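You operate a simulated robot arm through the tools that you are given. There is no shell and no other tool. Be economical: measure what you need, move in short steps, check, and stop when the job is done.

Carry out the task below with a simulated two-armed robot. There is one attempt and no reset: what you move stays moved.

JOB
Take the 2 silver cage bar from the step of the small parts table and leave it on the top of the press b side shelf. Then fetch the blue-band bar and set it on the shelf under the small parts table. Then put two of the blue lot tins from the top of the small parts table on the green table. The order counts. Set down upright: blue lot tin.

It is judged by the outcome, as a careful person would: the job done as asked, and still so three seconds after it is handed in. It fails if anything else is knocked over, pushed out of place, dropped, spilled or broken.

ROBOT AND FRAMES
Two 7-joint arms with two-finger parallel grippers on one trunk, on a base that drives. Base frame: it is fixed to the floor where the robot stands at the start and does not move with it; the origin is under the middle of the robot, x ahead of it, y to its left, z up. Readings come in m, rad, newtons and seconds.
The left shoulder is at the start at [0.07, 0.134, 1.176], the right one opposite. With the tool pointing down near the work surface each hand reaches from about 0.1 to 0.64 m from the robot's upright axis, wherever it stands, measured 20 degrees to its own side. Places, roughly: green table [-1, 2.2, 0.8]; shelf under the small parts table [0.6, 0.1, 0.4]; top of the press B side shelf (20x26 cm) [2, 3.32, 0.82]. Payload 1.57 kg a hand.
Tool frame (each hand has its own): the origin (TCP) lies between the finger pads and is the grasp point; the fingertips stand 0.03 m ahead of it; z points along the fingers, y is the line along which they close. The gripper opens to 0.08 m. The fingers are 0.017 m wide and 0.012 m thick; the gripper's body (0.04 by 0.082 m) begins 0.08 m behind the TCP.
Orientation is that of the tool frame in the base frame, as [roll, pitch, yaw] about the fixed x, y, z axes, in that order (R = Rz(yaw) Ry(pitch) Rx(roll)). With the fingers straight down and closing along the base's y, the tool's x points along the base's -x, its y along +y and its z along -z.

CONTROLS
- The arms move only by the tool servo_tool. It takes "left_increments", "right_increments" or both (then of equal length, played together; a hand with none holds still); each is a list of rows, each an object (a shift or turn left out is 0, a gripper value left out holds the last) with "gripper": the gripper command, from -1 (fully open) to 1 (shut), values between in proportion; "slide": the shift along the tool's x, y, z in units of 30 mm (1.0 is 30 mm), a list of three; "dr": the turn, a rotation vector about the tool's x, y, z in units of 8 degrees (1.0 is 8 degrees), a list of three. In form: [{"gripper": gripper, "slide": [x, y, z], "dr": [ax, ay, az]}, ...]. A call has 1 to 20 rows; each row shifts and turns the commanded pose from where the row before left it, along the tool's axes as they then stand. A call with a number of a shift or a turn outside -1 to 1 is refused whole. A row lasts 0.2 s, in which the tool goes at most 0.05 m and 0.15 rad; a call with a longer step from one row to the next is refused whole, and so is a gripper value outside its range. Where a pose cannot be reached the arm comes as near as it can. A force on the tool above 40 N (or 10 N above the force at the start of the call, whichever is more), or a blocked arm, ends the call early, and 0.2 s more pass. Each finger travels about 0.153 m/s and halts on what it meets, pressing with about 42 N; the grip force reading is that of the motor and also rises with nothing between the fingers. The clock runs only during rows and for 0.2 s after the last one: add rows that do not move to give the fingers time. It gives the time, the measured TCP pose, the force on the tool (base axes), the opening and the grip force at its end, in the units of the frame above (readings bear some noise), with the torque about the TCP (base axes, N m) and any sound that the robot's microphone picked up, and new pictures: "views" is both (left out), scene, wrist or none (wrist: the cameras of the hands that moved).
- Cameras (640 x 400 px; columns grow to the right, rows downward): "scene" is now at [0.1296, -0.0005, 1.3887]; the picture's right is [0.01, -1.00, 0.00], its down [-0.74, -0.01, -0.67] and it looks along [0.67, 0.01, -0.74] (base axes); focal length 251 px, centre (320, 200). "left" rides on the left gripper at [0.072, 0.007, -0.122] in its tool frame; the picture's right is [-0.09, 1.00, 0.00], its down [-0.84, -0.08, -0.54] and it looks along [-0.54, -0.05, 0.84] (tool axes); focal length 238 px, centre (320, 200). "right" rides on the right gripper at [0.072, -0.007, -0.122] in its tool frame; the picture's right is [0.09, 1.00, 0.00], its down [-0.84, 0.08, -0.54] and it looks along [-0.54, 0.05, 0.84] (tool axes); focal length 238 px, centre (320, 200). There is no depth. A picture from a camera that has moved, and an enlarged one, comes with that camera's place and axes in the base frame and with its lens.
- move_column(by): slides the trunk up (or, below 0, down) by that many m; the arms and the scene camera ride with it, the base frame stays. It gives what a move gives, with no picture.
- drive_base(legs): drives the robot by 1 to 6 legs, each [ahead, left, turn to the left] in m, m and rad, along the robot's own axes; the way and the turn of a leg run together, so that a leg with both is an arc; at most 1.5 m and 3.142 rad a leg. The arms and the cameras ride along, it lands a little off, and it stops where it bumps. It gives what a move gives, and a new picture of the scene camera.
- head_to(pan, tilt): turns the head with the scene camera to pan (to the left, within 1.501 rad either way) and tilt (down, from -0.506 to 1.204), counted from straight ahead of the robot. It gives what a move gives, and a new picture of the scene camera.
- enlarge(camera, box): a new picture of the part [left, top, right, bottom] of that camera's present view, enlarged. It takes no simulated time.
- hand_in(): hands the job in; it is judged then, once.

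Go step by step. Nothing tells you exact positions but the pictures and the camera data: compare them with the known pose of the tool, close in by small moves and look again before you grip or let go. The budget is 165 turns and 260 pictures, counting those below and the enlarged ones. Unless the task says otherwise, let go and move clear before handing in, and close with one line.

The tools are called after "Emit:" as name(argument=value, ...) on one line, values as JSON. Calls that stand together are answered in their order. servo_tool: Moves the arms, as the interface text tells. Its arguments: {"type":"object","properties":{"left_increments":{"type":"array"},"right_increments":{"type":"array"},"views":{"type":"string","enum":["both","scene","wrist","none"]}},"required":[]} The other tools are called the same way: move_column (by) slides the trunk up or down; drive_base (legs) drives the base; head_to (pan, tilt) turns the head that bears the scene camera; enlarge (camera, box) takes an enlarged picture of a part of a camera's view; hand_in () hands the job in.

At the start:

```text
time: 0.0
left_eef_pos: [0.4795, 0.223, 1.1248]
left_tcp_rot: [-3.141, 0.0, -3.14]
left_contact_force: [0.6, 0.6, 0.7]
left_wrist_torque: [0.0, -0.03, 0.02]
left_grip_width: 0.0797
left_grip_force: 0.2
right_eef_pos: [0.4405, -0.0906, 1.0979]
right_tcp_rot: [3.141, -0.001, -3.141]
right_contact_force: [0.2, -0.1, 0.6]
right_wrist_torque: [-0.01, 0.02, -0.01]
right_grip_width: 0.0801
right_grip_force: 0.0
trunk travel left (down, up): [-0.75, 0.19]
robot x, y, heading: [-0.0019, 0.0017, -0.002]
head pan, tilt: [0.009, 0.833]
```

scene: 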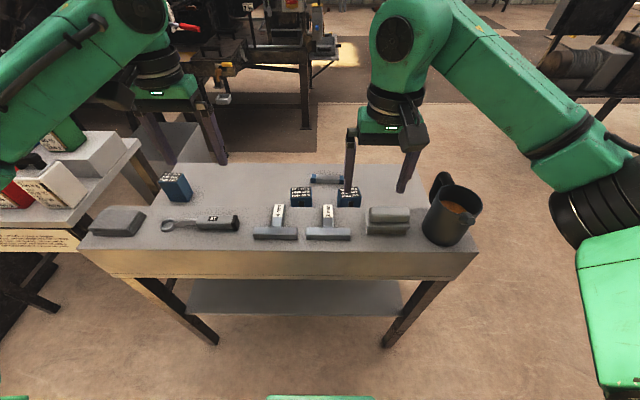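
right: 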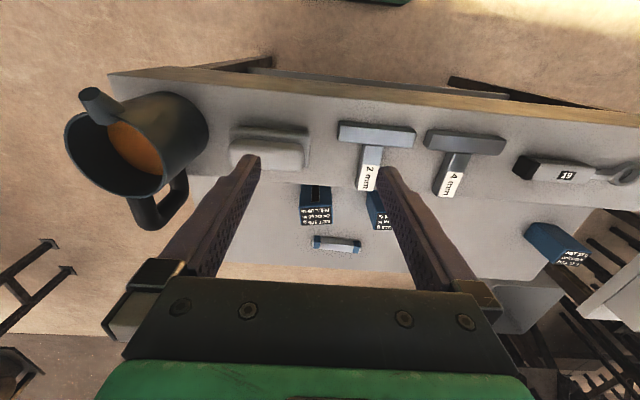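
left: 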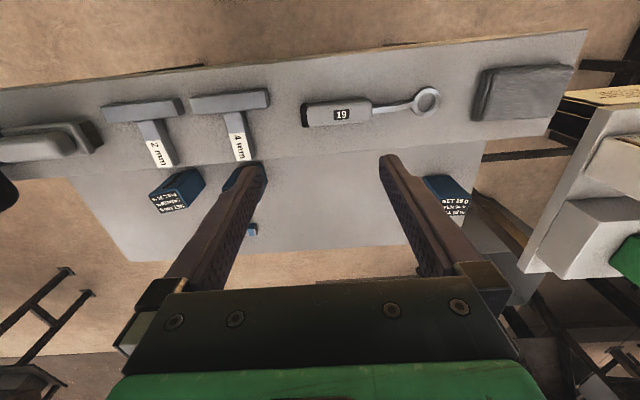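

I see the small parts table ahead with T-shaped gauges labelled 2 mm and 4 mm, a blue-banded bar, blue tins, a wrench, a jug and more. I'll enlarge to tell the items apart and see the step.

Emit:
enlarge(camera="scene", box=[230, 150, 400, 256])

Emit:
enlarge(camera="right", box=[200, 90, 500, 278])

Emit:
enlarge(camera="left", box=[60, 60, 500, 280])

```text
3.76 times, centred on (315, 203) of scene
camera zoom: at [0.1296, -0.0005, 1.3887], right [0.01, -1.0, 0.0], down [-0.74, -0.01, -0.67], along [0.67, 0.01, -0.74], focal length 944 px, centre (339, 189)
```

zoom: 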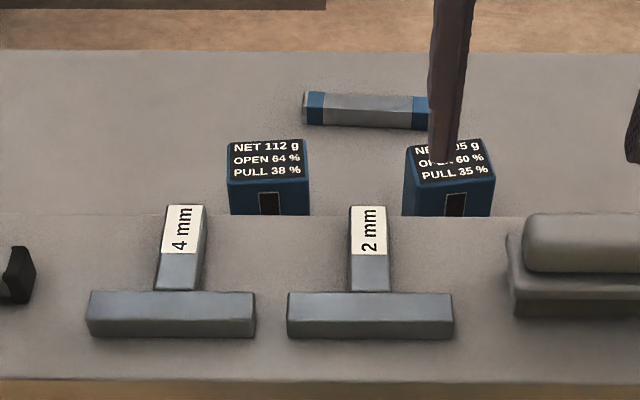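

```text
2.13 times, centred on (350, 184) of right
camera zoom: at [0.3697, -0.0973, 1.2205], right [-0.09, 1.0, 0.0], down [0.84, 0.08, 0.54], along [0.54, 0.05, -0.84], focal length 507 px, centre (256, 234)
```

zoom: 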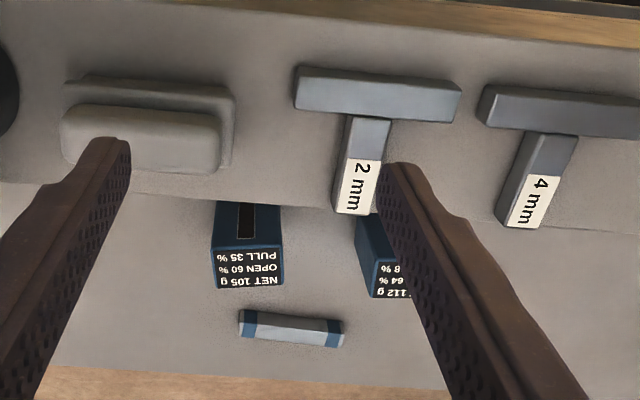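

```text
1.45 times, centred on (280, 170) of left
camera zoom: at [0.408, 0.2292, 1.2472], right [0.09, 1.0, 0.0], down [0.84, -0.08, 0.54], along [0.54, -0.05, -0.84], focal length 347 px, centre (378, 244)
```

zoom: 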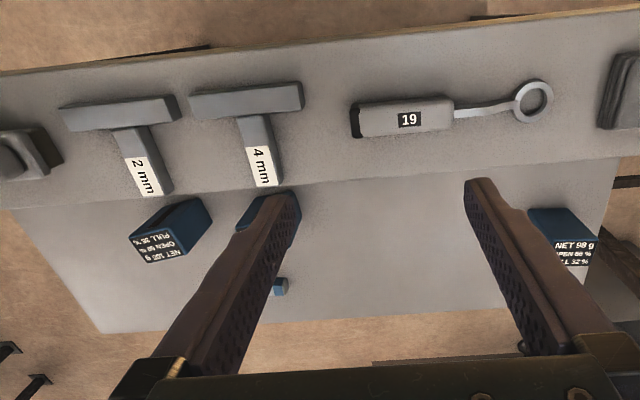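

The T-gauge "2 mm" stands on the raised front step (top ≈0.91 m), and the bar with blue bands and the tins stand on the lower top behind. Next I look around to find the shelf and the green table.

Emit:
head_to(pan=1.2, tilt=0.35)

Emit:
head_to(pan=0.5, tilt=0.35)

```text
time: 1.4
left_eef_pos: [0.4808, 0.2227, 1.1241]
left_tcp_rot: [3.14, 0.0, -3.139]
left_contact_force: [0.1, 0.5, 0.9]
left_wrist_torque: [0.02, 0.02, 0.01]
left_grip_width: 0.0794
left_grip_force: 0.1
right_eef_pos: [0.4409, -0.0896, 1.0988]
right_tcp_rot: [3.141, 0.0, -3.142]
right_contact_force: [-0.1, 0.1, 0.2]
right_wrist_torque: [-0.03, -0.03, 0.01]
right_grip_width: 0.0797
right_grip_force: 0.1
trunk travel left (down, up): [-0.75, 0.19]
robot x, y, heading: [-0.002, 0.0021, -0.004]
head pan, tilt: [1.201, 0.351]
camera scene: at [0.0842, 0.0855, 1.4309], right [0.93, -0.36, 0.0], down [-0.12, -0.32, -0.94], along [0.34, 0.88, -0.34], focal length 251 px, centre (320, 200)
```

scene: 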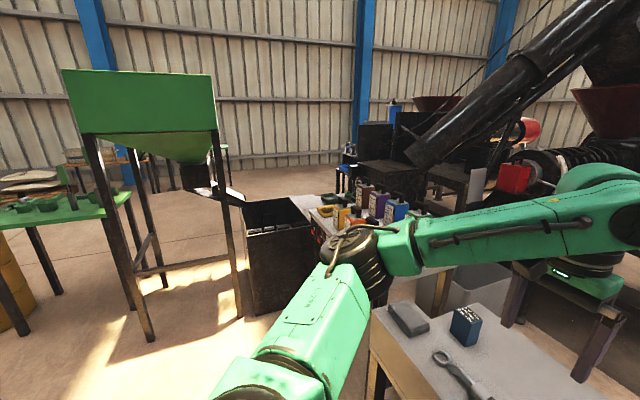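

```text
time: 2.5
left_eef_pos: [0.4806, 0.2221, 1.1249]
left_tcp_rot: [-3.141, 0.0, -3.14]
left_contact_force: [0.2, -0.4, 1.0]
left_wrist_torque: [0.01, -0.02, -0.04]
left_grip_width: 0.0799
left_grip_force: 0.1
right_eef_pos: [0.4394, -0.0907, 1.0993]
right_tcp_rot: [-3.141, 0.0, -3.141]
right_contact_force: [-0.9, 0.2, 0.2]
right_wrist_torque: [0.0, -0.01, 0.0]
right_grip_width: 0.0803
right_grip_force: 0.0
trunk travel left (down, up): [-0.75, 0.19]
robot x, y, heading: [-0.0007, -0.0025, 0.005]
head pan, tilt: [0.499, 0.351]
camera scene: at [0.1321, 0.0434, 1.431], right [0.48, -0.88, 0.0], down [-0.3, -0.16, -0.94], along [0.82, 0.45, -0.34], focal length 251 px, centre (320, 200)
```

scene: 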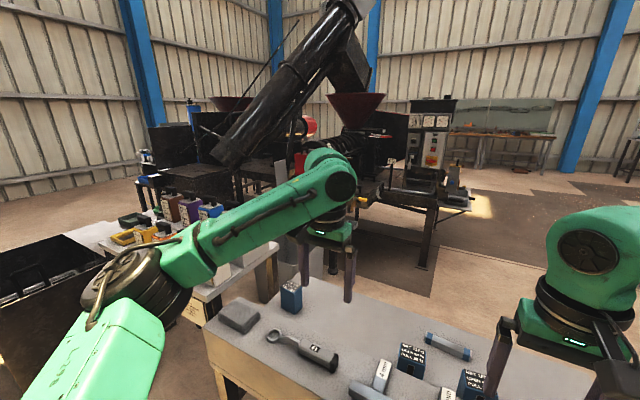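

I'll zoom in toward where the press B side shelf should appear.

Emit:
head_to(pan=1.05, tilt=0.3)

Emit:
enlarge(camera="scene", box=[290, 80, 490, 205])

Emit:
head_to(pan=1.5, tilt=0.45)

```text
time: 3.4
left_eef_pos: [0.4804, 0.2223, 1.1237]
left_tcp_rot: [3.141, 0.0, -3.14]
left_contact_force: [-0.2, 0.8, 0.2]
left_wrist_torque: [-0.01, -0.03, 0.0]
left_grip_width: 0.0801
left_grip_force: 0.1
right_eef_pos: [0.4401, -0.0903, 1.0977]
right_tcp_rot: [-3.141, 0.0, -3.141]
right_contact_force: [-0.3, -0.1, 0.0]
right_wrist_torque: [-0.03, -0.03, 0.02]
right_grip_width: 0.0801
right_grip_force: 0.2
trunk travel left (down, up): [-0.75, 0.19]
robot x, y, heading: [0.0003, 0.0001, 0.002]
head pan, tilt: [1.051, 0.3]
camera scene: at [0.097, 0.0797, 1.4357], right [0.87, -0.5, 0.0], down [-0.15, -0.26, -0.96], along [0.48, 0.83, -0.3], focal length 251 px, centre (320, 200)
```

scene: 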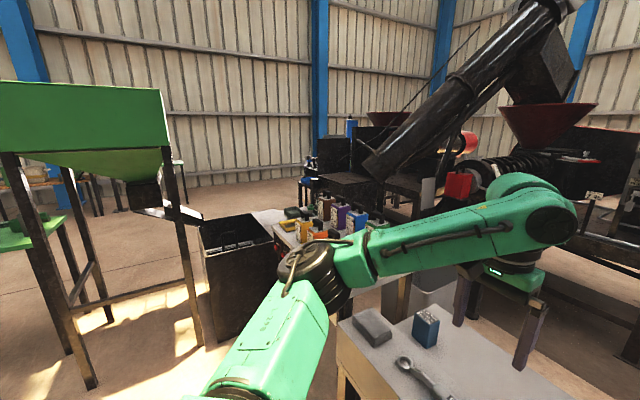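

```text
3.20 times, centred on (390, 142) of scene
camera zoom: at [0.097, 0.0797, 1.4357], right [0.87, -0.5, 0.0], down [-0.15, -0.26, -0.96], along [0.48, 0.83, -0.3], focal length 803 px, centre (96, 384)
```

zoom: 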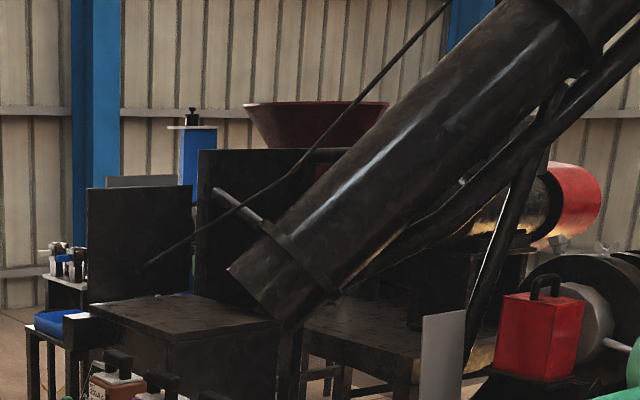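

```text
time: 4.3
left_eef_pos: [0.479, 0.2236, 1.1252]
left_tcp_rot: [3.141, 0.0, 3.14]
left_contact_force: [0.2, 1.0, 0.4]
left_wrist_torque: [0.0, 0.01, -0.02]
left_grip_width: 0.08
left_grip_force: 0.1
right_eef_pos: [0.4412, -0.0907, 1.0979]
right_tcp_rot: [-3.14, 0.002, 3.14]
right_contact_force: [-0.8, -0.3, 0.1]
right_wrist_torque: [0.01, -0.05, 0.0]
right_grip_width: 0.0801
right_grip_force: 0.0
trunk travel left (down, up): [-0.75, 0.19]
robot x, y, heading: [-0.001, 0.0017, -0.004]
head pan, tilt: [1.499, 0.45]
camera scene: at [0.0572, 0.0904, 1.4218], right [1.0, -0.07, 0.0], down [-0.03, -0.43, -0.9], along [0.07, 0.9, -0.43], focal length 251 px, centre (320, 200)
```

scene: 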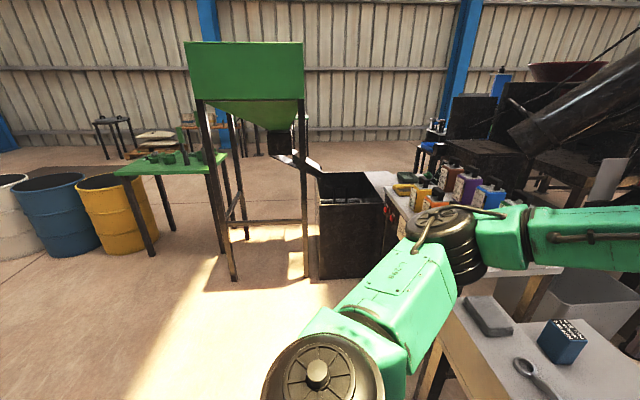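

The shelf lies beyond a black press, to be checked up close later. First the gauge: I move the right hand above the stem of the 2 mm T at about (0.495, -0.015) and turn the head back.

Emit:
servo_tool(right_increments=[{"gripper": -0.2, "slide": [-0.46, 0.63, 0.9]}, {"slide": [-0.46, 0.63, 0.9]}, {"slide": [-0.46, 0.63, 0.9]}, {"slide": [-0.46, 0.63, 0.9]}, {}], views="wrist")

Emit:
head_to(pan=0.0, tilt=0.95)

```text
time: 5.5
left_eef_pos: [0.4788, 0.2228, 1.1254]
left_tcp_rot: [3.14, -0.001, -3.14]
left_contact_force: [0.0, 1.0, 0.0]
left_wrist_torque: [0.04, 0.02, -0.01]
left_grip_width: 0.0798
left_grip_force: 0.0
right_eef_pos: [0.4952, -0.0162, 0.9902]
right_tcp_rot: [3.141, -0.001, 3.141]
right_contact_force: [0.3, -0.5, -0.1]
right_wrist_torque: [0.0, 0.01, 0.0]
right_grip_width: 0.0482
right_grip_force: 0.1
trunk travel left (down, up): [-0.75, 0.19]
robot x, y, heading: [-0.0025, -0.0014, 0.003]
head pan, tilt: [1.499, 0.45]
camera right: at [0.4243, -0.0224, 1.1124], right [-0.09, 1.0, 0.0], down [0.84, 0.08, 0.54], along [0.54, 0.05, -0.84], focal length 238 px, centre (320, 200)
```

right: 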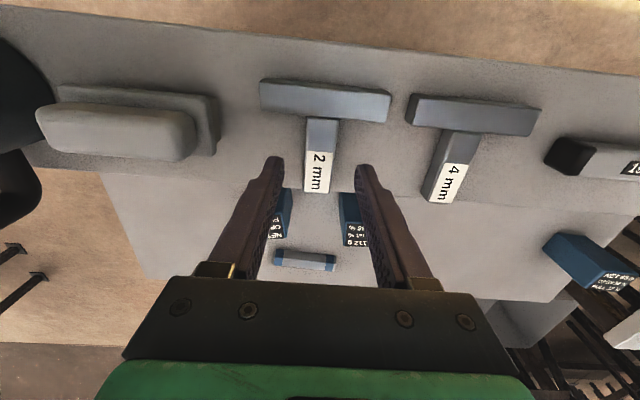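

```text
time: 7.1
left_eef_pos: [0.4797, 0.2228, 1.1242]
left_tcp_rot: [-3.14, 0.001, -3.14]
left_contact_force: [0.2, 0.1, 0.6]
left_wrist_torque: [-0.03, 0.01, -0.04]
left_grip_width: 0.0801
left_grip_force: 0.1
right_eef_pos: [0.4943, -0.0155, 0.9909]
right_tcp_rot: [-3.141, 0.001, 3.141]
right_contact_force: [-0.2, 0.0, 0.6]
right_wrist_torque: [-0.01, 0.02, 0.02]
right_grip_width: 0.0482
right_grip_force: 0.2
trunk travel left (down, up): [-0.75, 0.19]
robot x, y, heading: [0.002, -0.0016, 0.001]
head pan, tilt: [0.0, 0.949]
camera scene: at [0.1232, -0.0012, 1.3798], right [0.0, -1.0, 0.0], down [-0.81, 0.0, -0.58], along [0.58, 0.0, -0.81], focal length 251 px, centre (320, 200)
```

scene: 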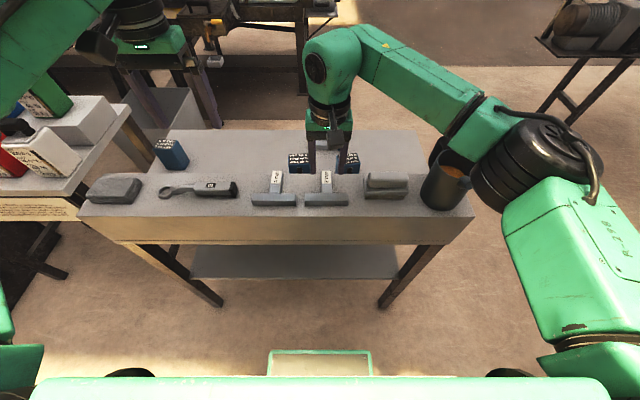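

The hand is centred over the stem. I descend part way and look again.

Emit:
servo_tool(right_increments=[{"slide": [0, 0, 0.9]}, {"slide": [0, 0, 0.9]}, {}], views="none")

Emit:
enlarge(camera="right", box=[200, 20, 456, 180])

Emit:
enlarge(camera="scene", box=[240, 140, 410, 246])

```text
time: 7.9
left_eef_pos: [0.4799, 0.2227, 1.1253]
left_tcp_rot: [3.141, -0.001, -3.14]
left_contact_force: [0.0, 0.3, 0.9]
left_wrist_torque: [-0.04, 0.0, -0.02]
left_grip_width: 0.0803
left_grip_force: 0.1
right_eef_pos: [0.4952, -0.0148, 0.9372]
right_tcp_rot: [-3.141, 0.0, -3.14]
right_contact_force: [0.1, -0.7, 0.1]
right_wrist_torque: [0.01, -0.01, 0.03]
right_grip_width: 0.048
right_grip_force: 0.1
trunk travel left (down, up): [-0.75, 0.19]
robot x, y, heading: [-0.0016, 0.0022, -0.002]
head pan, tilt: [0.0, 0.949]
```

```text
2.50 times, centred on (328, 100) of right
camera zoom: at [0.4246, -0.0216, 1.06], right [-0.09, 1.0, 0.0], down [0.84, 0.08, 0.54], along [0.54, 0.05, -0.84], focal length 596 px, centre (300, 450)
```

zoom: 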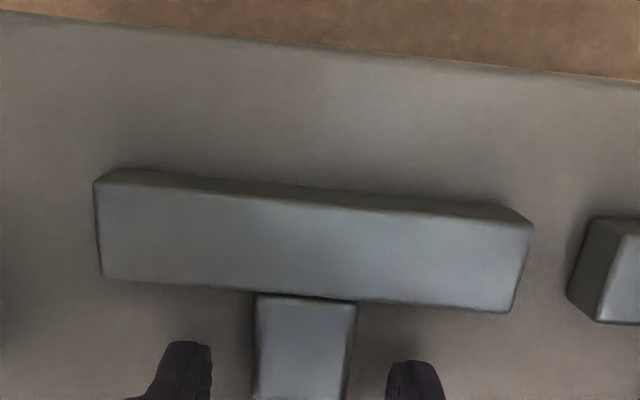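

```text
3.76 times, centred on (325, 193) of scene
camera zoom: at [0.1229, -0.0012, 1.3798], right [0.0, -1.0, 0.0], down [-0.81, 0.0, -0.58], along [0.58, 0.0, -0.81], focal length 944 px, centre (301, 226)
```

zoom: 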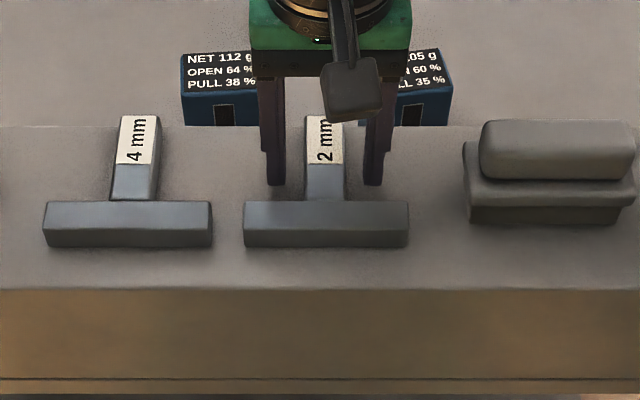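

Fingers straddle the stem evenly. I go down about 11 mm and close.

Emit:
servo_tool(right_increments=[{"slide": [0, 0, 0.2]}, {"slide": [0, 0, 0.18]}, {}], views="none")

Emit:
enlarge(camera="scene", box=[270, 160, 370, 223])

```text
time: 8.7
left_eef_pos: [0.4774, 0.2235, 1.1269]
left_tcp_rot: [-3.141, 0.002, -3.14]
left_contact_force: [0.0, 0.5, -0.3]
left_wrist_torque: [0.01, -0.05, 0.0]
left_grip_width: 0.0797
left_grip_force: 0.1
right_eef_pos: [0.4961, -0.0141, 0.9294]
right_tcp_rot: [3.138, 0.011, -3.141]
right_contact_force: [13.4, -1.7, 38.7]
right_wrist_torque: [-1.23, -0.06, 0.35]
right_grip_width: 0.0499
right_grip_force: 0.6
trunk travel left (down, up): [-0.75, 0.19]
robot x, y, heading: [-0.0028, 0.0026, -0.0]
head pan, tilt: [0.0, 0.949]
```

```text
6.35 times, centred on (320, 192) of scene
camera zoom: at [0.1197, -0.0012, 1.3808], right [0.0, -1.0, 0.0], down [-0.81, 0.0, -0.58], along [0.58, 0.0, -0.81], focal length 1593 px, centre (320, 254)
```

zoom: 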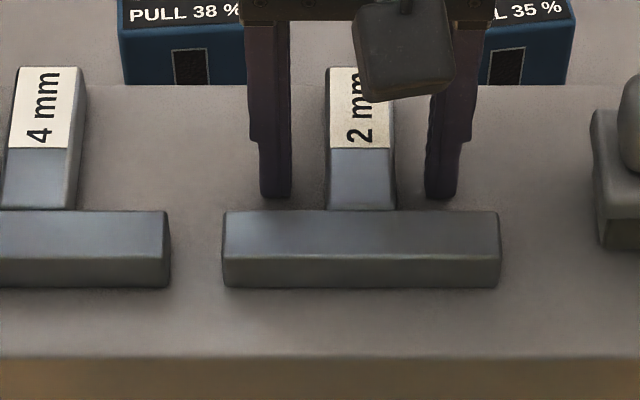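

The fingertips touched the step (≈0.90 m). I lift about 6 mm off it and close.

Emit:
servo_tool(right_increments=[{"slide": [0, 0, -0.22]}, {}, {"gripper": 1}, {"gripper": 1}, {"gripper": 1}], views="wrist")

```text
time: 9.9
left_eef_pos: [0.4816, 0.2218, 1.1245]
left_tcp_rot: [-3.139, -0.002, 3.142]
left_contact_force: [0.1, -0.2, 0.0]
left_wrist_torque: [-0.02, 0.02, -0.05]
left_grip_width: 0.0796
left_grip_force: 0.0
right_eef_pos: [0.4954, -0.0158, 0.9305]
right_tcp_rot: [-3.139, -0.001, -3.141]
right_contact_force: [0.1, 0.3, 0.2]
right_wrist_torque: [0.01, -0.05, 0.02]
right_grip_width: 0.0257
right_grip_force: 37.1
trunk travel left (down, up): [-0.75, 0.19]
robot x, y, heading: [0.0045, -0.0018, 0.001]
head pan, tilt: [0.0, 0.949]
camera right: at [0.4252, -0.0226, 1.0524], right [-0.09, 1.0, 0.0], down [0.84, 0.08, 0.54], along [0.54, 0.05, -0.84], focal length 238 px, centre (320, 200)
```

right: 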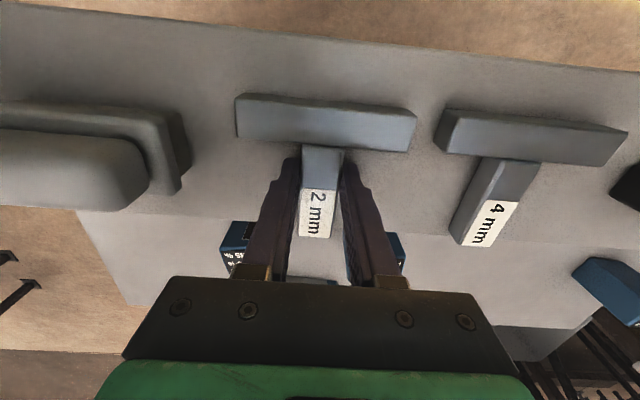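

The stem is gripped at 26 mm. I lift straight up.

Emit:
servo_tool(right_increments=[{"slide": [0, 0, -0.5]}, {"slide": [0, 0, -1]}, {"slide": [0, 0, -1]}, {"slide": [0, 0, -1]}, {"slide": [0, 0, -1]}, {"slide": [0, 0, -1]}, {"slide": [0, 0, -1]}, {}], views="both")

```text
time: 11.7
left_eef_pos: [0.4803, 0.2226, 1.1246]
left_tcp_rot: [-3.14, -0.001, -3.141]
left_contact_force: [-1.6, -0.7, 0.8]
left_wrist_torque: [0.0, 0.0, 0.03]
left_grip_width: 0.08
left_grip_force: 0.0
right_eef_pos: [0.4959, -0.0142, 1.1246]
right_tcp_rot: [-3.141, -0.002, -3.142]
right_contact_force: [-0.3, -0.1, -4.1]
right_wrist_torque: [-0.01, -0.05, -0.04]
right_grip_width: 0.0258
right_grip_force: 37.5
trunk travel left (down, up): [-0.75, 0.19]
robot x, y, heading: [0.0003, 0.002, 0.001]
head pan, tilt: [0.0, 0.949]
camera scene: at [0.1242, -0.0014, 1.3797], right [0.0, -1.0, 0.0], down [-0.81, 0.0, -0.58], along [0.58, 0.0, -0.81], focal length 251 px, centre (320, 200)
camera right: at [0.4248, -0.0211, 1.2464], right [-0.09, 1.0, 0.0], down [0.84, 0.08, 0.54], along [0.54, 0.05, -0.84], focal length 238 px, centre (320, 200)
```

scene: 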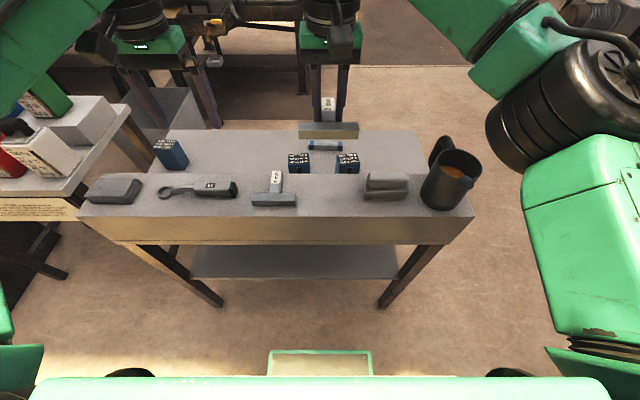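
right: 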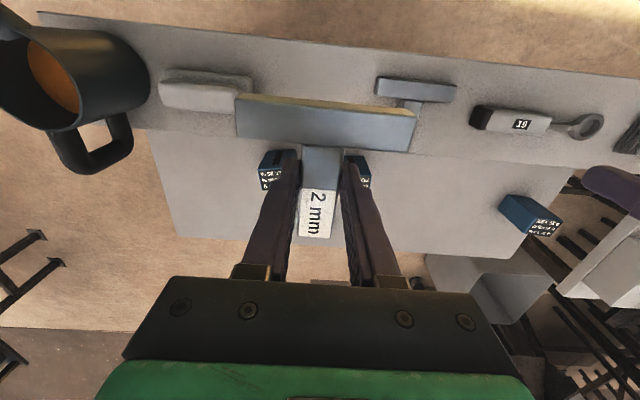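

The gauge is up and clear. I retract both hands toward the body at height, before driving.

Emit:
servo_tool(right_increments=[{"slide": [0.9, -0.6, -0.3]}, {"slide": [0.9, -0.6, -0.3]}, {"slide": [0.9, -0.6, -0.3]}, {"slide": [0.9, -0.6, -0.3]}, {"slide": [0.9, -0.6, -0.3]}, {"slide": [0.9, -0.6, -0.3]}, {}], left_increments=[{"slide": [0.9, 0, -0.3]}, {"slide": [0.9, 0, -0.3]}, {"slide": [0.9, 0, -0.3]}, {"slide": [0.9, 0, -0.3]}, {"slide": [0.9, 0, -0.3]}, {"slide": [0.9, 0, -0.3]}, {}], views="none")

Emit:
head_to(pan=-0.6, tilt=0.35)

Emit:
head_to(pan=-1.5, tilt=0.35)

Emit:
drive_base(legs=[[-0.3, 0, 0], [0, 0, 1.57]])

```text
time: 13.3
left_eef_pos: [0.3175, 0.2251, 1.1814]
left_tcp_rot: [-3.141, -0.002, -3.14]
left_contact_force: [0.0, 1.3, -0.7]
left_wrist_torque: [0.0, 0.03, 0.0]
left_grip_width: 0.0801
left_grip_force: 0.1
right_eef_pos: [0.3331, -0.1214, 1.179]
right_tcp_rot: [-3.141, -0.002, -3.141]
right_contact_force: [0.5, -0.3, -3.0]
right_wrist_torque: [0.01, -0.05, 0.02]
right_grip_width: 0.0256
right_grip_force: 36.8
trunk travel left (down, up): [-0.75, 0.19]
robot x, y, heading: [-0.0005, -0.0041, 0.005]
head pan, tilt: [0.0, 0.949]
```

```text
time: 14.3
left_eef_pos: [0.3188, 0.223, 1.1803]
left_tcp_rot: [3.141, -0.002, -3.14]
left_contact_force: [-0.7, 0.6, 0.1]
left_wrist_torque: [0.02, 0.02, 0.02]
left_grip_width: 0.08
left_grip_force: 0.1
right_eef_pos: [0.3314, -0.1209, 1.1793]
right_tcp_rot: [3.142, 0.0, -3.141]
right_contact_force: [0.3, -0.1, -3.1]
right_wrist_torque: [0.02, -0.03, -0.01]
right_grip_width: 0.0256
right_grip_force: 37.0
trunk travel left (down, up): [-0.75, 0.19]
robot x, y, heading: [0.0014, 0.0007, -0.004]
head pan, tilt: [-0.6, 0.351]
camera scene: at [0.1273, -0.054, 1.4309], right [-0.56, -0.83, 0.0], down [-0.28, 0.19, -0.94], along [0.78, -0.53, -0.34], focal length 251 px, centre (320, 200)
```

scene: 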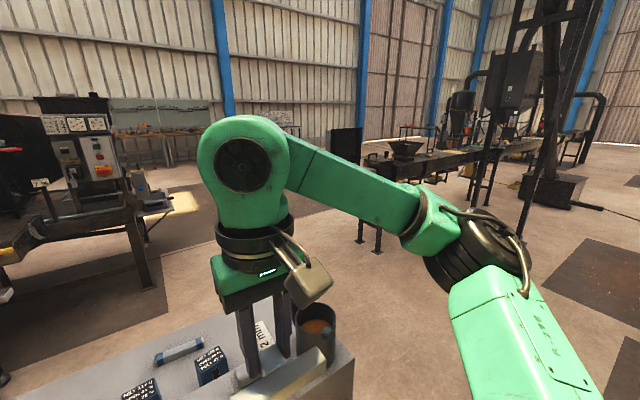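

```text
time: 15.5
left_eef_pos: [0.3185, 0.2249, 1.1795]
left_tcp_rot: [3.142, 0.001, -3.14]
left_contact_force: [-0.1, 0.0, 0.1]
left_wrist_torque: [-0.01, -0.01, 0.0]
left_grip_width: 0.0802
left_grip_force: 0.2
right_eef_pos: [0.331, -0.1219, 1.1799]
right_tcp_rot: [-3.14, -0.001, 3.141]
right_contact_force: [-0.2, 0.3, -3.3]
right_wrist_torque: [0.02, -0.05, 0.0]
right_grip_width: 0.0252
right_grip_force: 37.1
trunk travel left (down, up): [-0.75, 0.19]
robot x, y, heading: [-0.0014, 0.0005, -0.001]
head pan, tilt: [-1.499, 0.351]
camera scene: at [0.0576, -0.0943, 1.4309], right [-1.0, -0.07, 0.0], down [-0.03, 0.34, -0.94], along [0.07, -0.94, -0.34], focal length 251 px, centre (320, 200)
```

scene: 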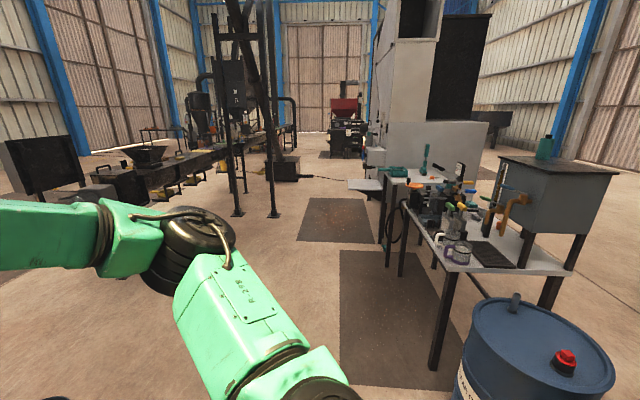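

```text
time: 21.3
left_eef_pos: [-0.5026, 0.3266, 1.1807]
left_tcp_rot: [3.141, -0.001, -1.611]
left_contact_force: [0.1, 0.0, -0.2]
left_wrist_torque: [0.02, 0.02, -0.02]
left_grip_width: 0.08
left_grip_force: 0.1
right_eef_pos: [-0.1571, 0.3271, 1.1797]
right_tcp_rot: [3.141, -0.001, -1.611]
right_contact_force: [0.6, -0.1, -3.4]
right_wrist_torque: [0.04, 0.02, 0.0]
right_grip_width: 0.0257
right_grip_force: 37.4
trunk travel left (down, up): [-0.75, 0.19]
robot x, y, heading: [-0.2926, -0.0005, 1.532]
head pan, tilt: [-1.499, 0.351]
camera scene: at [-0.1964, 0.0517, 1.4309], right [0.03, -1.0, 0.0], down [-0.34, -0.01, -0.94], along [0.94, 0.03, -0.34], focal length 251 px, centre (320, 200)
```

scene: 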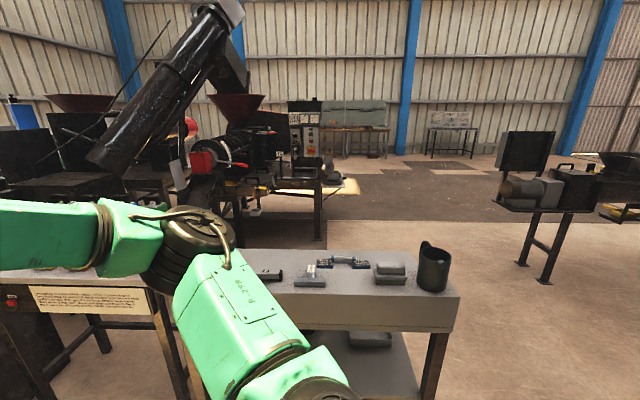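

Turned north with the gauge held. I look ahead and left for the way to the press B shelf.

Emit:
head_to(pan=0, tilt=0.35)

Emit:
head_to(pan=0.9, tilt=0.35)

Emit:
head_to(pan=-0.6, tilt=0.35)

```text
time: 22.9
left_eef_pos: [-0.5032, 0.3247, 1.1805]
left_tcp_rot: [3.14, -0.002, -1.611]
left_contact_force: [-0.4, -0.1, 0.2]
left_wrist_torque: [0.0, -0.01, 0.02]
left_grip_width: 0.0798
left_grip_force: 0.1
right_eef_pos: [-0.158, 0.3257, 1.1798]
right_tcp_rot: [-3.141, 0.001, -1.61]
right_contact_force: [-0.2, -0.1, -3.8]
right_wrist_torque: [0.04, 0.02, 0.0]
right_grip_width: 0.0256
right_grip_force: 37.4
trunk travel left (down, up): [-0.75, 0.19]
robot x, y, heading: [-0.293, -0.0019, 1.532]
head pan, tilt: [0.0, 0.351]
camera scene: at [-0.2858, 0.1418, 1.4309], right [1.0, -0.04, 0.0], down [-0.01, -0.34, -0.94], along [0.04, 0.94, -0.34], focal length 251 px, centre (320, 200)
```

scene: 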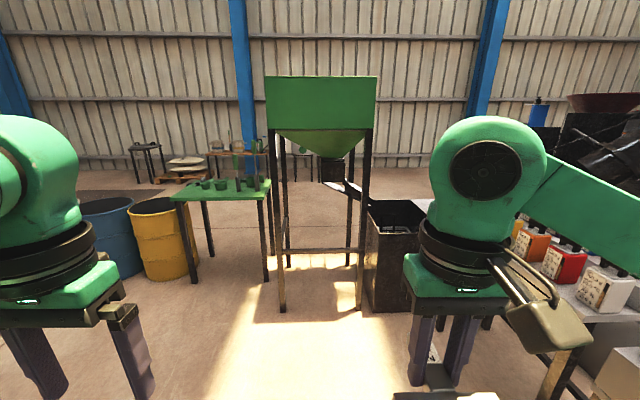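

```text
time: 24.1
left_eef_pos: [-0.5021, 0.3243, 1.1811]
left_tcp_rot: [3.141, 0.0, -1.609]
left_contact_force: [-0.3, 0.0, 0.5]
left_wrist_torque: [0.02, 0.02, -0.01]
left_grip_width: 0.08
left_grip_force: 0.0
right_eef_pos: [-0.1577, 0.3268, 1.1794]
right_tcp_rot: [-3.14, 0.0, -1.611]
right_contact_force: [0.3, 0.1, -3.6]
right_wrist_torque: [0.05, -0.01, -0.01]
right_grip_width: 0.0258
right_grip_force: 36.2
trunk travel left (down, up): [-0.75, 0.19]
robot x, y, heading: [-0.2905, -0.0024, 1.528]
head pan, tilt: [0.901, 0.351]
camera scene: at [-0.3602, 0.1096, 1.4309], right [0.65, 0.76, 0.0], down [0.26, -0.22, -0.94], along [-0.71, 0.61, -0.34], focal length 251 px, centre (320, 200)
```

scene: 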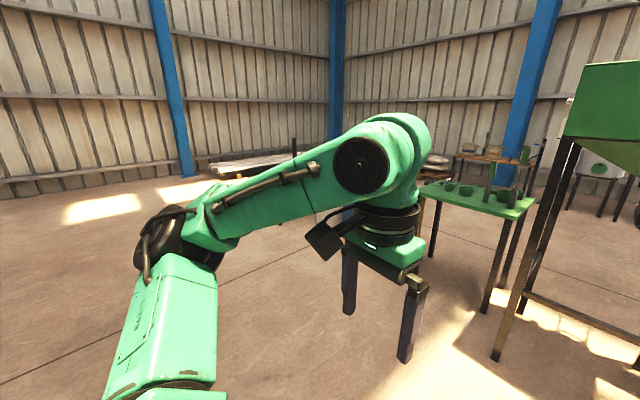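

```text
time: 25.7
left_eef_pos: [-0.5027, 0.3268, 1.1804]
left_tcp_rot: [3.141, -0.001, -1.611]
left_contact_force: [1.0, 0.3, 0.7]
left_wrist_torque: [0.02, 0.02, 0.01]
left_grip_width: 0.0801
left_grip_force: 0.1
right_eef_pos: [-0.1568, 0.3258, 1.1792]
right_tcp_rot: [3.141, 0.001, -1.611]
right_contact_force: [0.5, -0.4, -3.1]
right_wrist_torque: [0.06, -0.03, -0.02]
right_grip_width: 0.0256
right_grip_force: 37.4
trunk travel left (down, up): [-0.75, 0.19]
robot x, y, heading: [-0.295, 0.0006, 1.53]
head pan, tilt: [-0.6, 0.351]
camera scene: at [-0.2341, 0.1234, 1.4309], right [0.8, -0.6, 0.0], down [-0.21, -0.28, -0.94], along [0.56, 0.75, -0.34], focal length 251 px, centre (320, 200)
```

scene: 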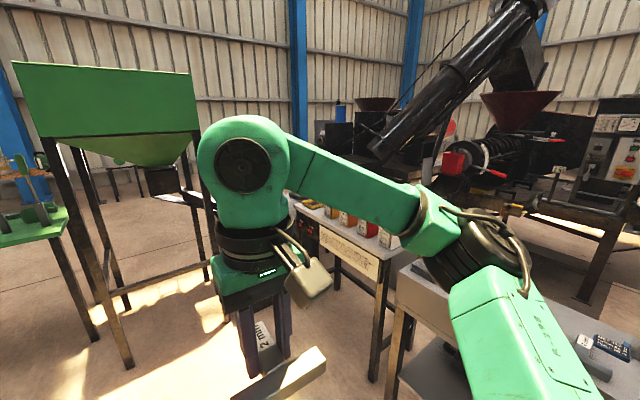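

The bench, bin, hopper, green table and barrels form a row between me and the shelf. I slide west to see past the barrels for a clear way north.

Emit:
drive_base(legs=[[0, 1.5, 0]])

Emit:
head_to(pan=0.1, tilt=0.4)

```text
time: 33.0
left_eef_pos: [-1.9888, 0.3878, 1.1808]
left_tcp_rot: [3.141, -0.001, -1.613]
left_contact_force: [0.3, 0.0, -0.3]
left_wrist_torque: [0.02, -0.02, 0.02]
left_grip_width: 0.0801
left_grip_force: 0.0
right_eef_pos: [-1.6434, 0.3875, 1.1784]
right_tcp_rot: [-3.142, 0.0, -1.613]
right_contact_force: [0.1, 0.7, -3.8]
right_wrist_torque: [0.06, 0.0, 0.02]
right_grip_width: 0.0257
right_grip_force: 36.8
trunk travel left (down, up): [-0.75, 0.19]
robot x, y, heading: [-1.7785, 0.0573, 1.53]
head pan, tilt: [-0.6, 0.351]
camera scene: at [-1.7194, 0.1848, 1.4309], right [0.8, -0.6, 0.0], down [-0.21, -0.28, -0.94], along [0.56, 0.75, -0.34], focal length 251 px, centre (320, 200)
```

scene: 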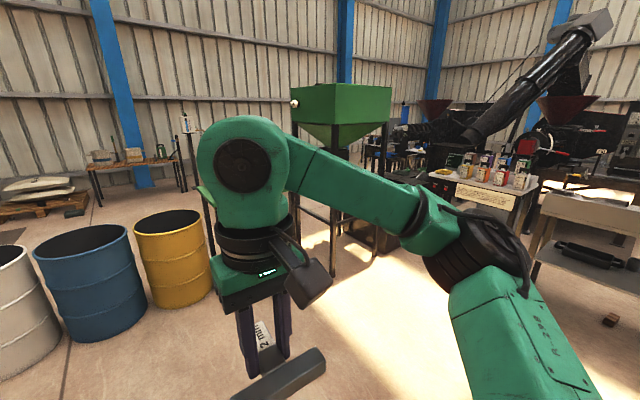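

```text
time: 34.1
left_eef_pos: [-1.9889, 0.3869, 1.1807]
left_tcp_rot: [-3.142, 0.0, -1.614]
left_contact_force: [0.6, 1.2, -0.1]
left_wrist_torque: [-0.04, 0.01, 0.0]
left_grip_width: 0.0799
left_grip_force: 0.1
right_eef_pos: [-1.6423, 0.3873, 1.1794]
right_tcp_rot: [3.141, 0.0, -1.615]
right_contact_force: [0.3, -0.1, -3.2]
right_wrist_torque: [0.05, 0.0, 0.03]
right_grip_width: 0.0257
right_grip_force: 36.7
trunk travel left (down, up): [-0.75, 0.19]
robot x, y, heading: [-1.7787, 0.0607, 1.531]
head pan, tilt: [0.099, 0.4]
camera scene: at [-1.7807, 0.2028, 1.4264], right [1.0, 0.06, 0.0], down [0.02, -0.39, -0.92], along [-0.05, 0.92, -0.39], focal length 251 px, centre (320, 200)
```

scene: 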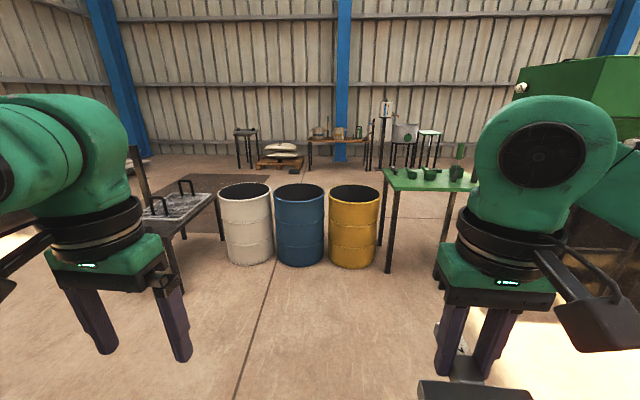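

The row is closed on this side too, so I look north-east from here for a way around the bench.

Emit:
head_to(pan=-0.75, tilt=0.25)

Emit:
enlarge(camera="scene", box=[280, 80, 600, 280])

Emit:
head_to(pan=0.9, tilt=0.35)

```text
time: 35.3
left_eef_pos: [-1.9881, 0.3883, 1.1808]
left_tcp_rot: [-3.141, -0.002, -1.612]
left_contact_force: [0.6, -0.1, -0.4]
left_wrist_torque: [0.05, 0.01, -0.02]
left_grip_width: 0.0799
left_grip_force: 0.1
right_eef_pos: [-1.6427, 0.3875, 1.18]
right_tcp_rot: [-3.141, 0.0, -1.611]
right_contact_force: [0.4, 0.2, -3.2]
right_wrist_torque: [0.04, 0.01, 0.03]
right_grip_width: 0.0254
right_grip_force: 36.8
trunk travel left (down, up): [-0.75, 0.19]
robot x, y, heading: [-1.7782, 0.0612, 1.527]
head pan, tilt: [-0.75, 0.25]
camera scene: at [-1.7091, 0.1759, 1.4403], right [0.7, -0.71, 0.0], down [-0.18, -0.17, -0.97], along [0.69, 0.68, -0.25], focal length 251 px, centre (320, 200)
```

scene: 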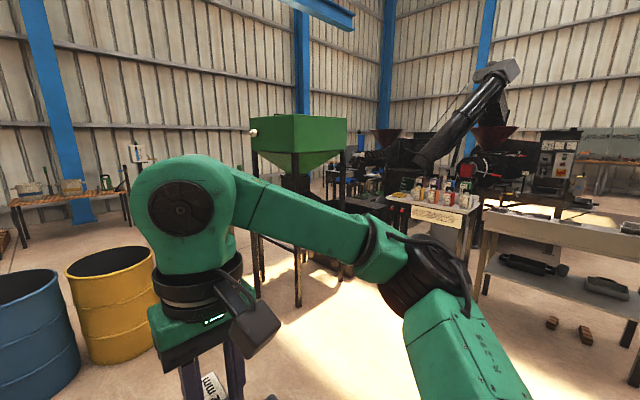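

```text
2.00 times, centred on (440, 180) of scene
camera zoom: at [-1.7091, 0.1759, 1.4403], right [0.7, -0.71, 0.0], down [-0.18, -0.17, -0.97], along [0.69, 0.68, -0.25], focal length 502 px, centre (80, 240)
```

zoom: 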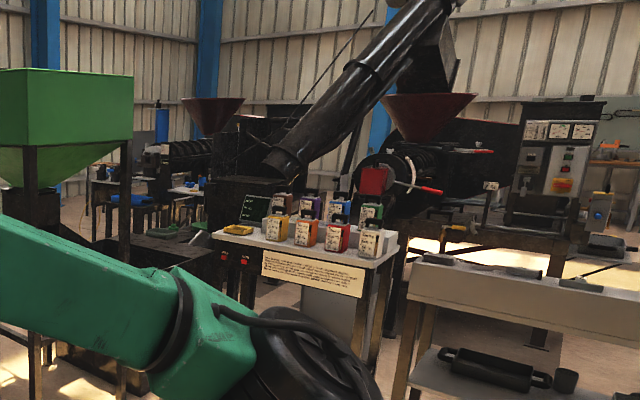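

```text
time: 37.0
left_eef_pos: [-1.9878, 0.3889, 1.1804]
left_tcp_rot: [-3.14, -0.002, -1.613]
left_contact_force: [0.1, -0.3, 0.5]
left_wrist_torque: [-0.02, 0.0, -0.01]
left_grip_width: 0.0802
left_grip_force: 0.0
right_eef_pos: [-1.6424, 0.387, 1.1795]
right_tcp_rot: [-3.141, 0.0, -1.614]
right_contact_force: [0.2, 0.8, -4.3]
right_wrist_torque: [0.03, 0.0, 0.02]
right_grip_width: 0.0259
right_grip_force: 36.3
trunk travel left (down, up): [-0.75, 0.19]
robot x, y, heading: [-1.7763, 0.062, 1.527]
head pan, tilt: [0.901, 0.351]
camera scene: at [-1.846, 0.1712, 1.4309], right [0.65, 0.76, 0.0], down [0.26, -0.23, -0.94], along [-0.71, 0.61, -0.34], focal length 251 px, centre (320, 200)
```

scene: 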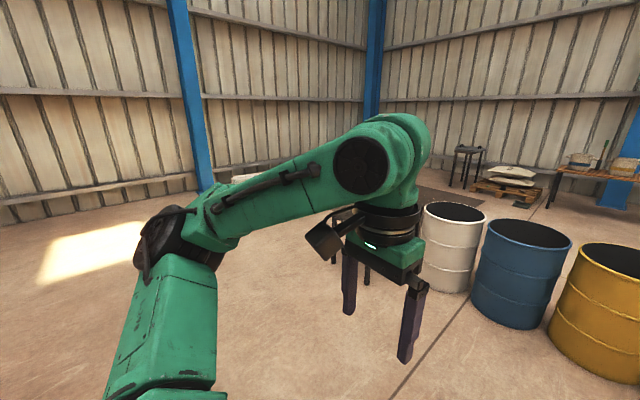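

West beyond the left bench looks open. I slide further west and look again.

Emit:
drive_base(legs=[[0, 1.4, 0]])

Emit:
head_to(pan=0.1, tilt=0.45)

```text
time: 43.9
left_eef_pos: [-3.3821, 0.4454, 1.1803]
left_tcp_rot: [3.141, 0.001, -1.61]
left_contact_force: [-0.3, 0.3, 0.0]
left_wrist_torque: [-0.01, 0.02, 0.0]
left_grip_width: 0.0801
left_grip_force: 0.0
right_eef_pos: [-3.0364, 0.4453, 1.1793]
right_tcp_rot: [-3.141, -0.001, -1.61]
right_contact_force: [-0.5, 0.2, -4.0]
right_wrist_torque: [0.04, -0.02, -0.02]
right_grip_width: 0.0256
right_grip_force: 36.5
trunk travel left (down, up): [-0.75, 0.19]
robot x, y, heading: [-3.1717, 0.1146, 1.526]
head pan, tilt: [0.901, 0.351]
camera scene: at [-3.2391, 0.2283, 1.431], right [0.65, 0.76, 0.0], down [0.26, -0.22, -0.94], along [-0.71, 0.61, -0.34], focal length 251 px, centre (320, 200)
```

scene: 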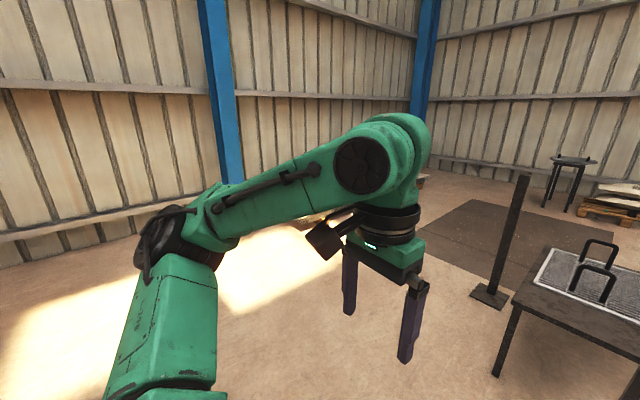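

```text
time: 45.0
left_eef_pos: [-3.3819, 0.444, 1.1792]
left_tcp_rot: [-3.141, 0.001, -1.609]
left_contact_force: [0.9, -0.9, -0.5]
left_wrist_torque: [-0.02, 0.0, 0.01]
left_grip_width: 0.0798
left_grip_force: 0.0
right_eef_pos: [-3.0369, 0.4444, 1.1784]
right_tcp_rot: [-3.141, 0.001, -1.61]
right_contact_force: [0.3, 0.5, -3.6]
right_wrist_torque: [0.07, -0.02, 0.01]
right_grip_width: 0.0257
right_grip_force: 37.4
trunk travel left (down, up): [-0.75, 0.19]
robot x, y, heading: [-3.1746, 0.1184, 1.529]
head pan, tilt: [0.099, 0.45]
camera scene: at [-3.1744, 0.2594, 1.4217], right [1.0, 0.06, 0.0], down [0.03, -0.43, -0.9], along [-0.05, 0.9, -0.44], focal length 251 px, centre (320, 200)
```

scene: 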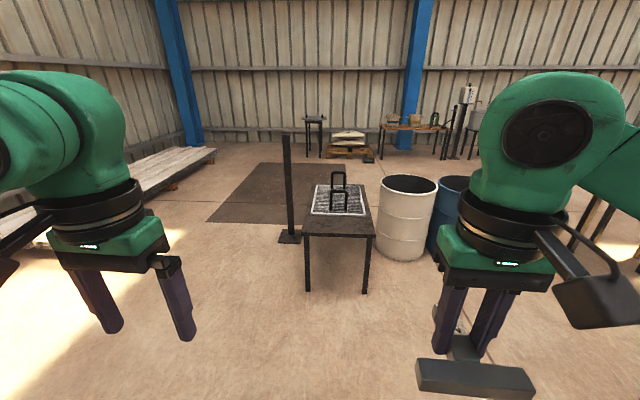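

There's a free lane west of the post, around x≈-4.4. I take it, go north to y≈3.5 and turn to face east.

Emit:
drive_base(legs=[[0, 1.25, 0], [1.5, 0, 0], [1.5, 0, 0], [0.35, 0, 0], [0, 0, -1.53]])

Emit:
head_to(pan=0, tilt=0.35)

```text
time: 71.4
left_eef_pos: [-3.9111, 3.8198, 1.1802]
left_tcp_rot: [-3.141, 0.0, 3.122]
left_contact_force: [-0.9, -0.8, 0.5]
left_wrist_torque: [0.02, 0.01, -0.01]
left_grip_width: 0.0801
left_grip_force: 0.0
right_eef_pos: [-3.9036, 3.475, 1.1791]
right_tcp_rot: [-3.141, -0.001, 3.122]
right_contact_force: [-0.3, 0.3, -3.4]
right_wrist_torque: [0.03, -0.04, -0.02]
right_grip_width: 0.0257
right_grip_force: 36.6
trunk travel left (down, up): [-0.75, 0.19]
robot x, y, heading: [-4.2319, 3.6045, -0.023]
head pan, tilt: [0.099, 0.45]
camera scene: at [-4.0907, 3.608, 1.4217], right [0.08, -1.0, 0.0], down [-0.43, -0.03, -0.9], along [0.9, 0.07, -0.44], focal length 251 px, centre (320, 200)
```

scene: 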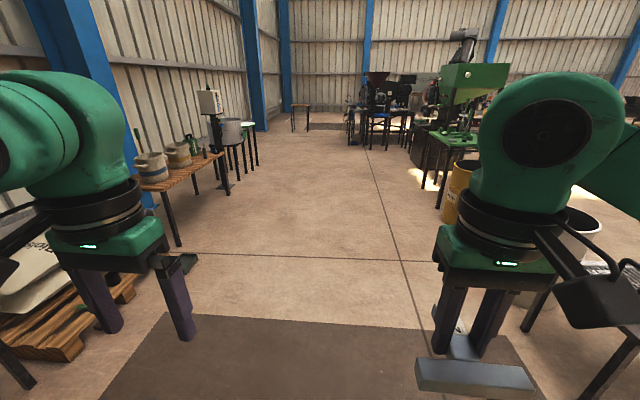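

```text
time: 72.1
left_eef_pos: [-3.9115, 3.8204, 1.1807]
left_tcp_rot: [3.141, -0.001, 3.123]
left_contact_force: [0.7, -0.2, 0.8]
left_wrist_torque: [-0.04, -0.02, -0.02]
left_grip_width: 0.0802
left_grip_force: 0.1
right_eef_pos: [-3.9041, 3.475, 1.1799]
right_tcp_rot: [-3.141, 0.0, 3.122]
right_contact_force: [-0.2, 0.0, -3.5]
right_wrist_torque: [-0.04, -0.05, -0.02]
right_grip_width: 0.0253
right_grip_force: 36.6
trunk travel left (down, up): [-0.75, 0.19]
robot x, y, heading: [-4.2335, 3.6025, -0.021]
head pan, tilt: [0.0, 0.351]
camera scene: at [-4.0893, 3.5987, 1.4309], right [-0.02, -1.0, 0.0], down [-0.34, 0.01, -0.94], along [0.94, -0.02, -0.34], focal length 251 px, centre (320, 200)
```

scene: 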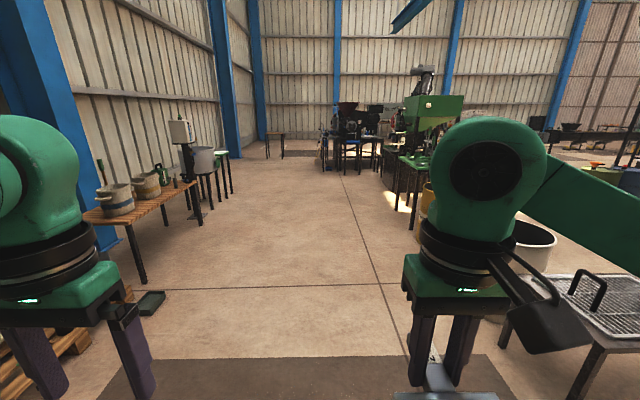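

A wide open aisle leads east to the press. I drive along it.

Emit:
drive_base(legs=[[1.5, 0, 0.02], [1.5, 0, 0], [1.5, 0, 0]])

Emit:
enlarge(camera="scene", box=[200, 100, 440, 250])

```text
time: 93.4
left_eef_pos: [0.561, 3.802, 1.181]
left_tcp_rot: [3.142, 0.002, 3.127]
left_contact_force: [-0.3, 0.1, -0.7]
left_wrist_torque: [-0.02, -0.01, -0.01]
left_grip_width: 0.0799
left_grip_force: 0.0
right_eef_pos: [0.5715, 3.456, 1.1791]
right_tcp_rot: [-3.141, 0.0, 3.127]
right_contact_force: [-0.6, -0.1, -4.1]
right_wrist_torque: [-0.02, -0.02, 0.02]
right_grip_width: 0.0257
right_grip_force: 36.8
trunk travel left (down, up): [-0.75, 0.19]
robot x, y, heading: [0.2444, 3.5854, -0.017]
head pan, tilt: [0.0, 0.351]
camera scene: at [0.384, 3.5785, 1.431], right [-0.01, -1.0, 0.0], down [-0.34, 0.01, -0.94], along [0.94, -0.01, -0.34], focal length 251 px, centre (320, 200)
```

scene: 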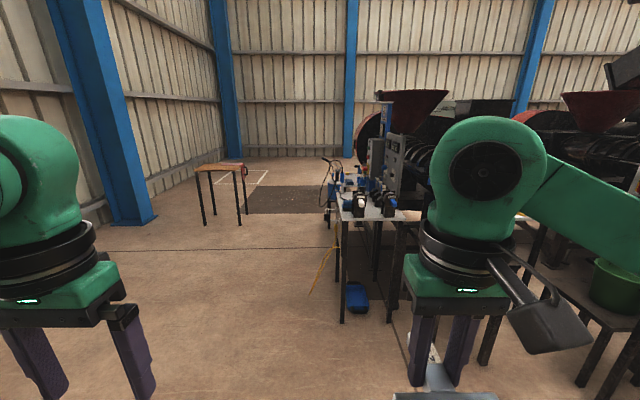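

```text
2.67 times, centred on (320, 175) of scene
camera zoom: at [0.384, 3.5785, 1.431], right [-0.01, -1.0, 0.0], down [-0.34, 0.01, -0.94], along [0.94, -0.01, -0.34], focal length 669 px, centre (320, 267)
```

zoom: 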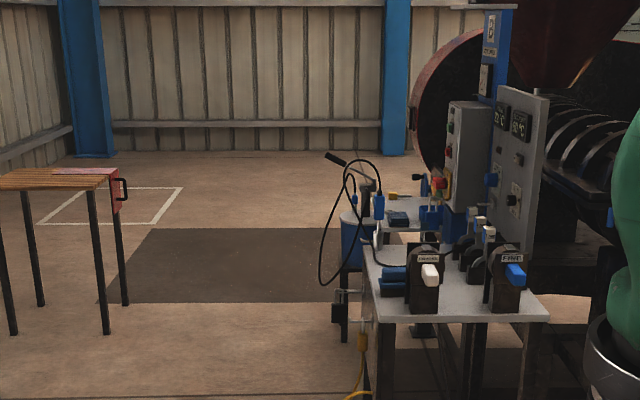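

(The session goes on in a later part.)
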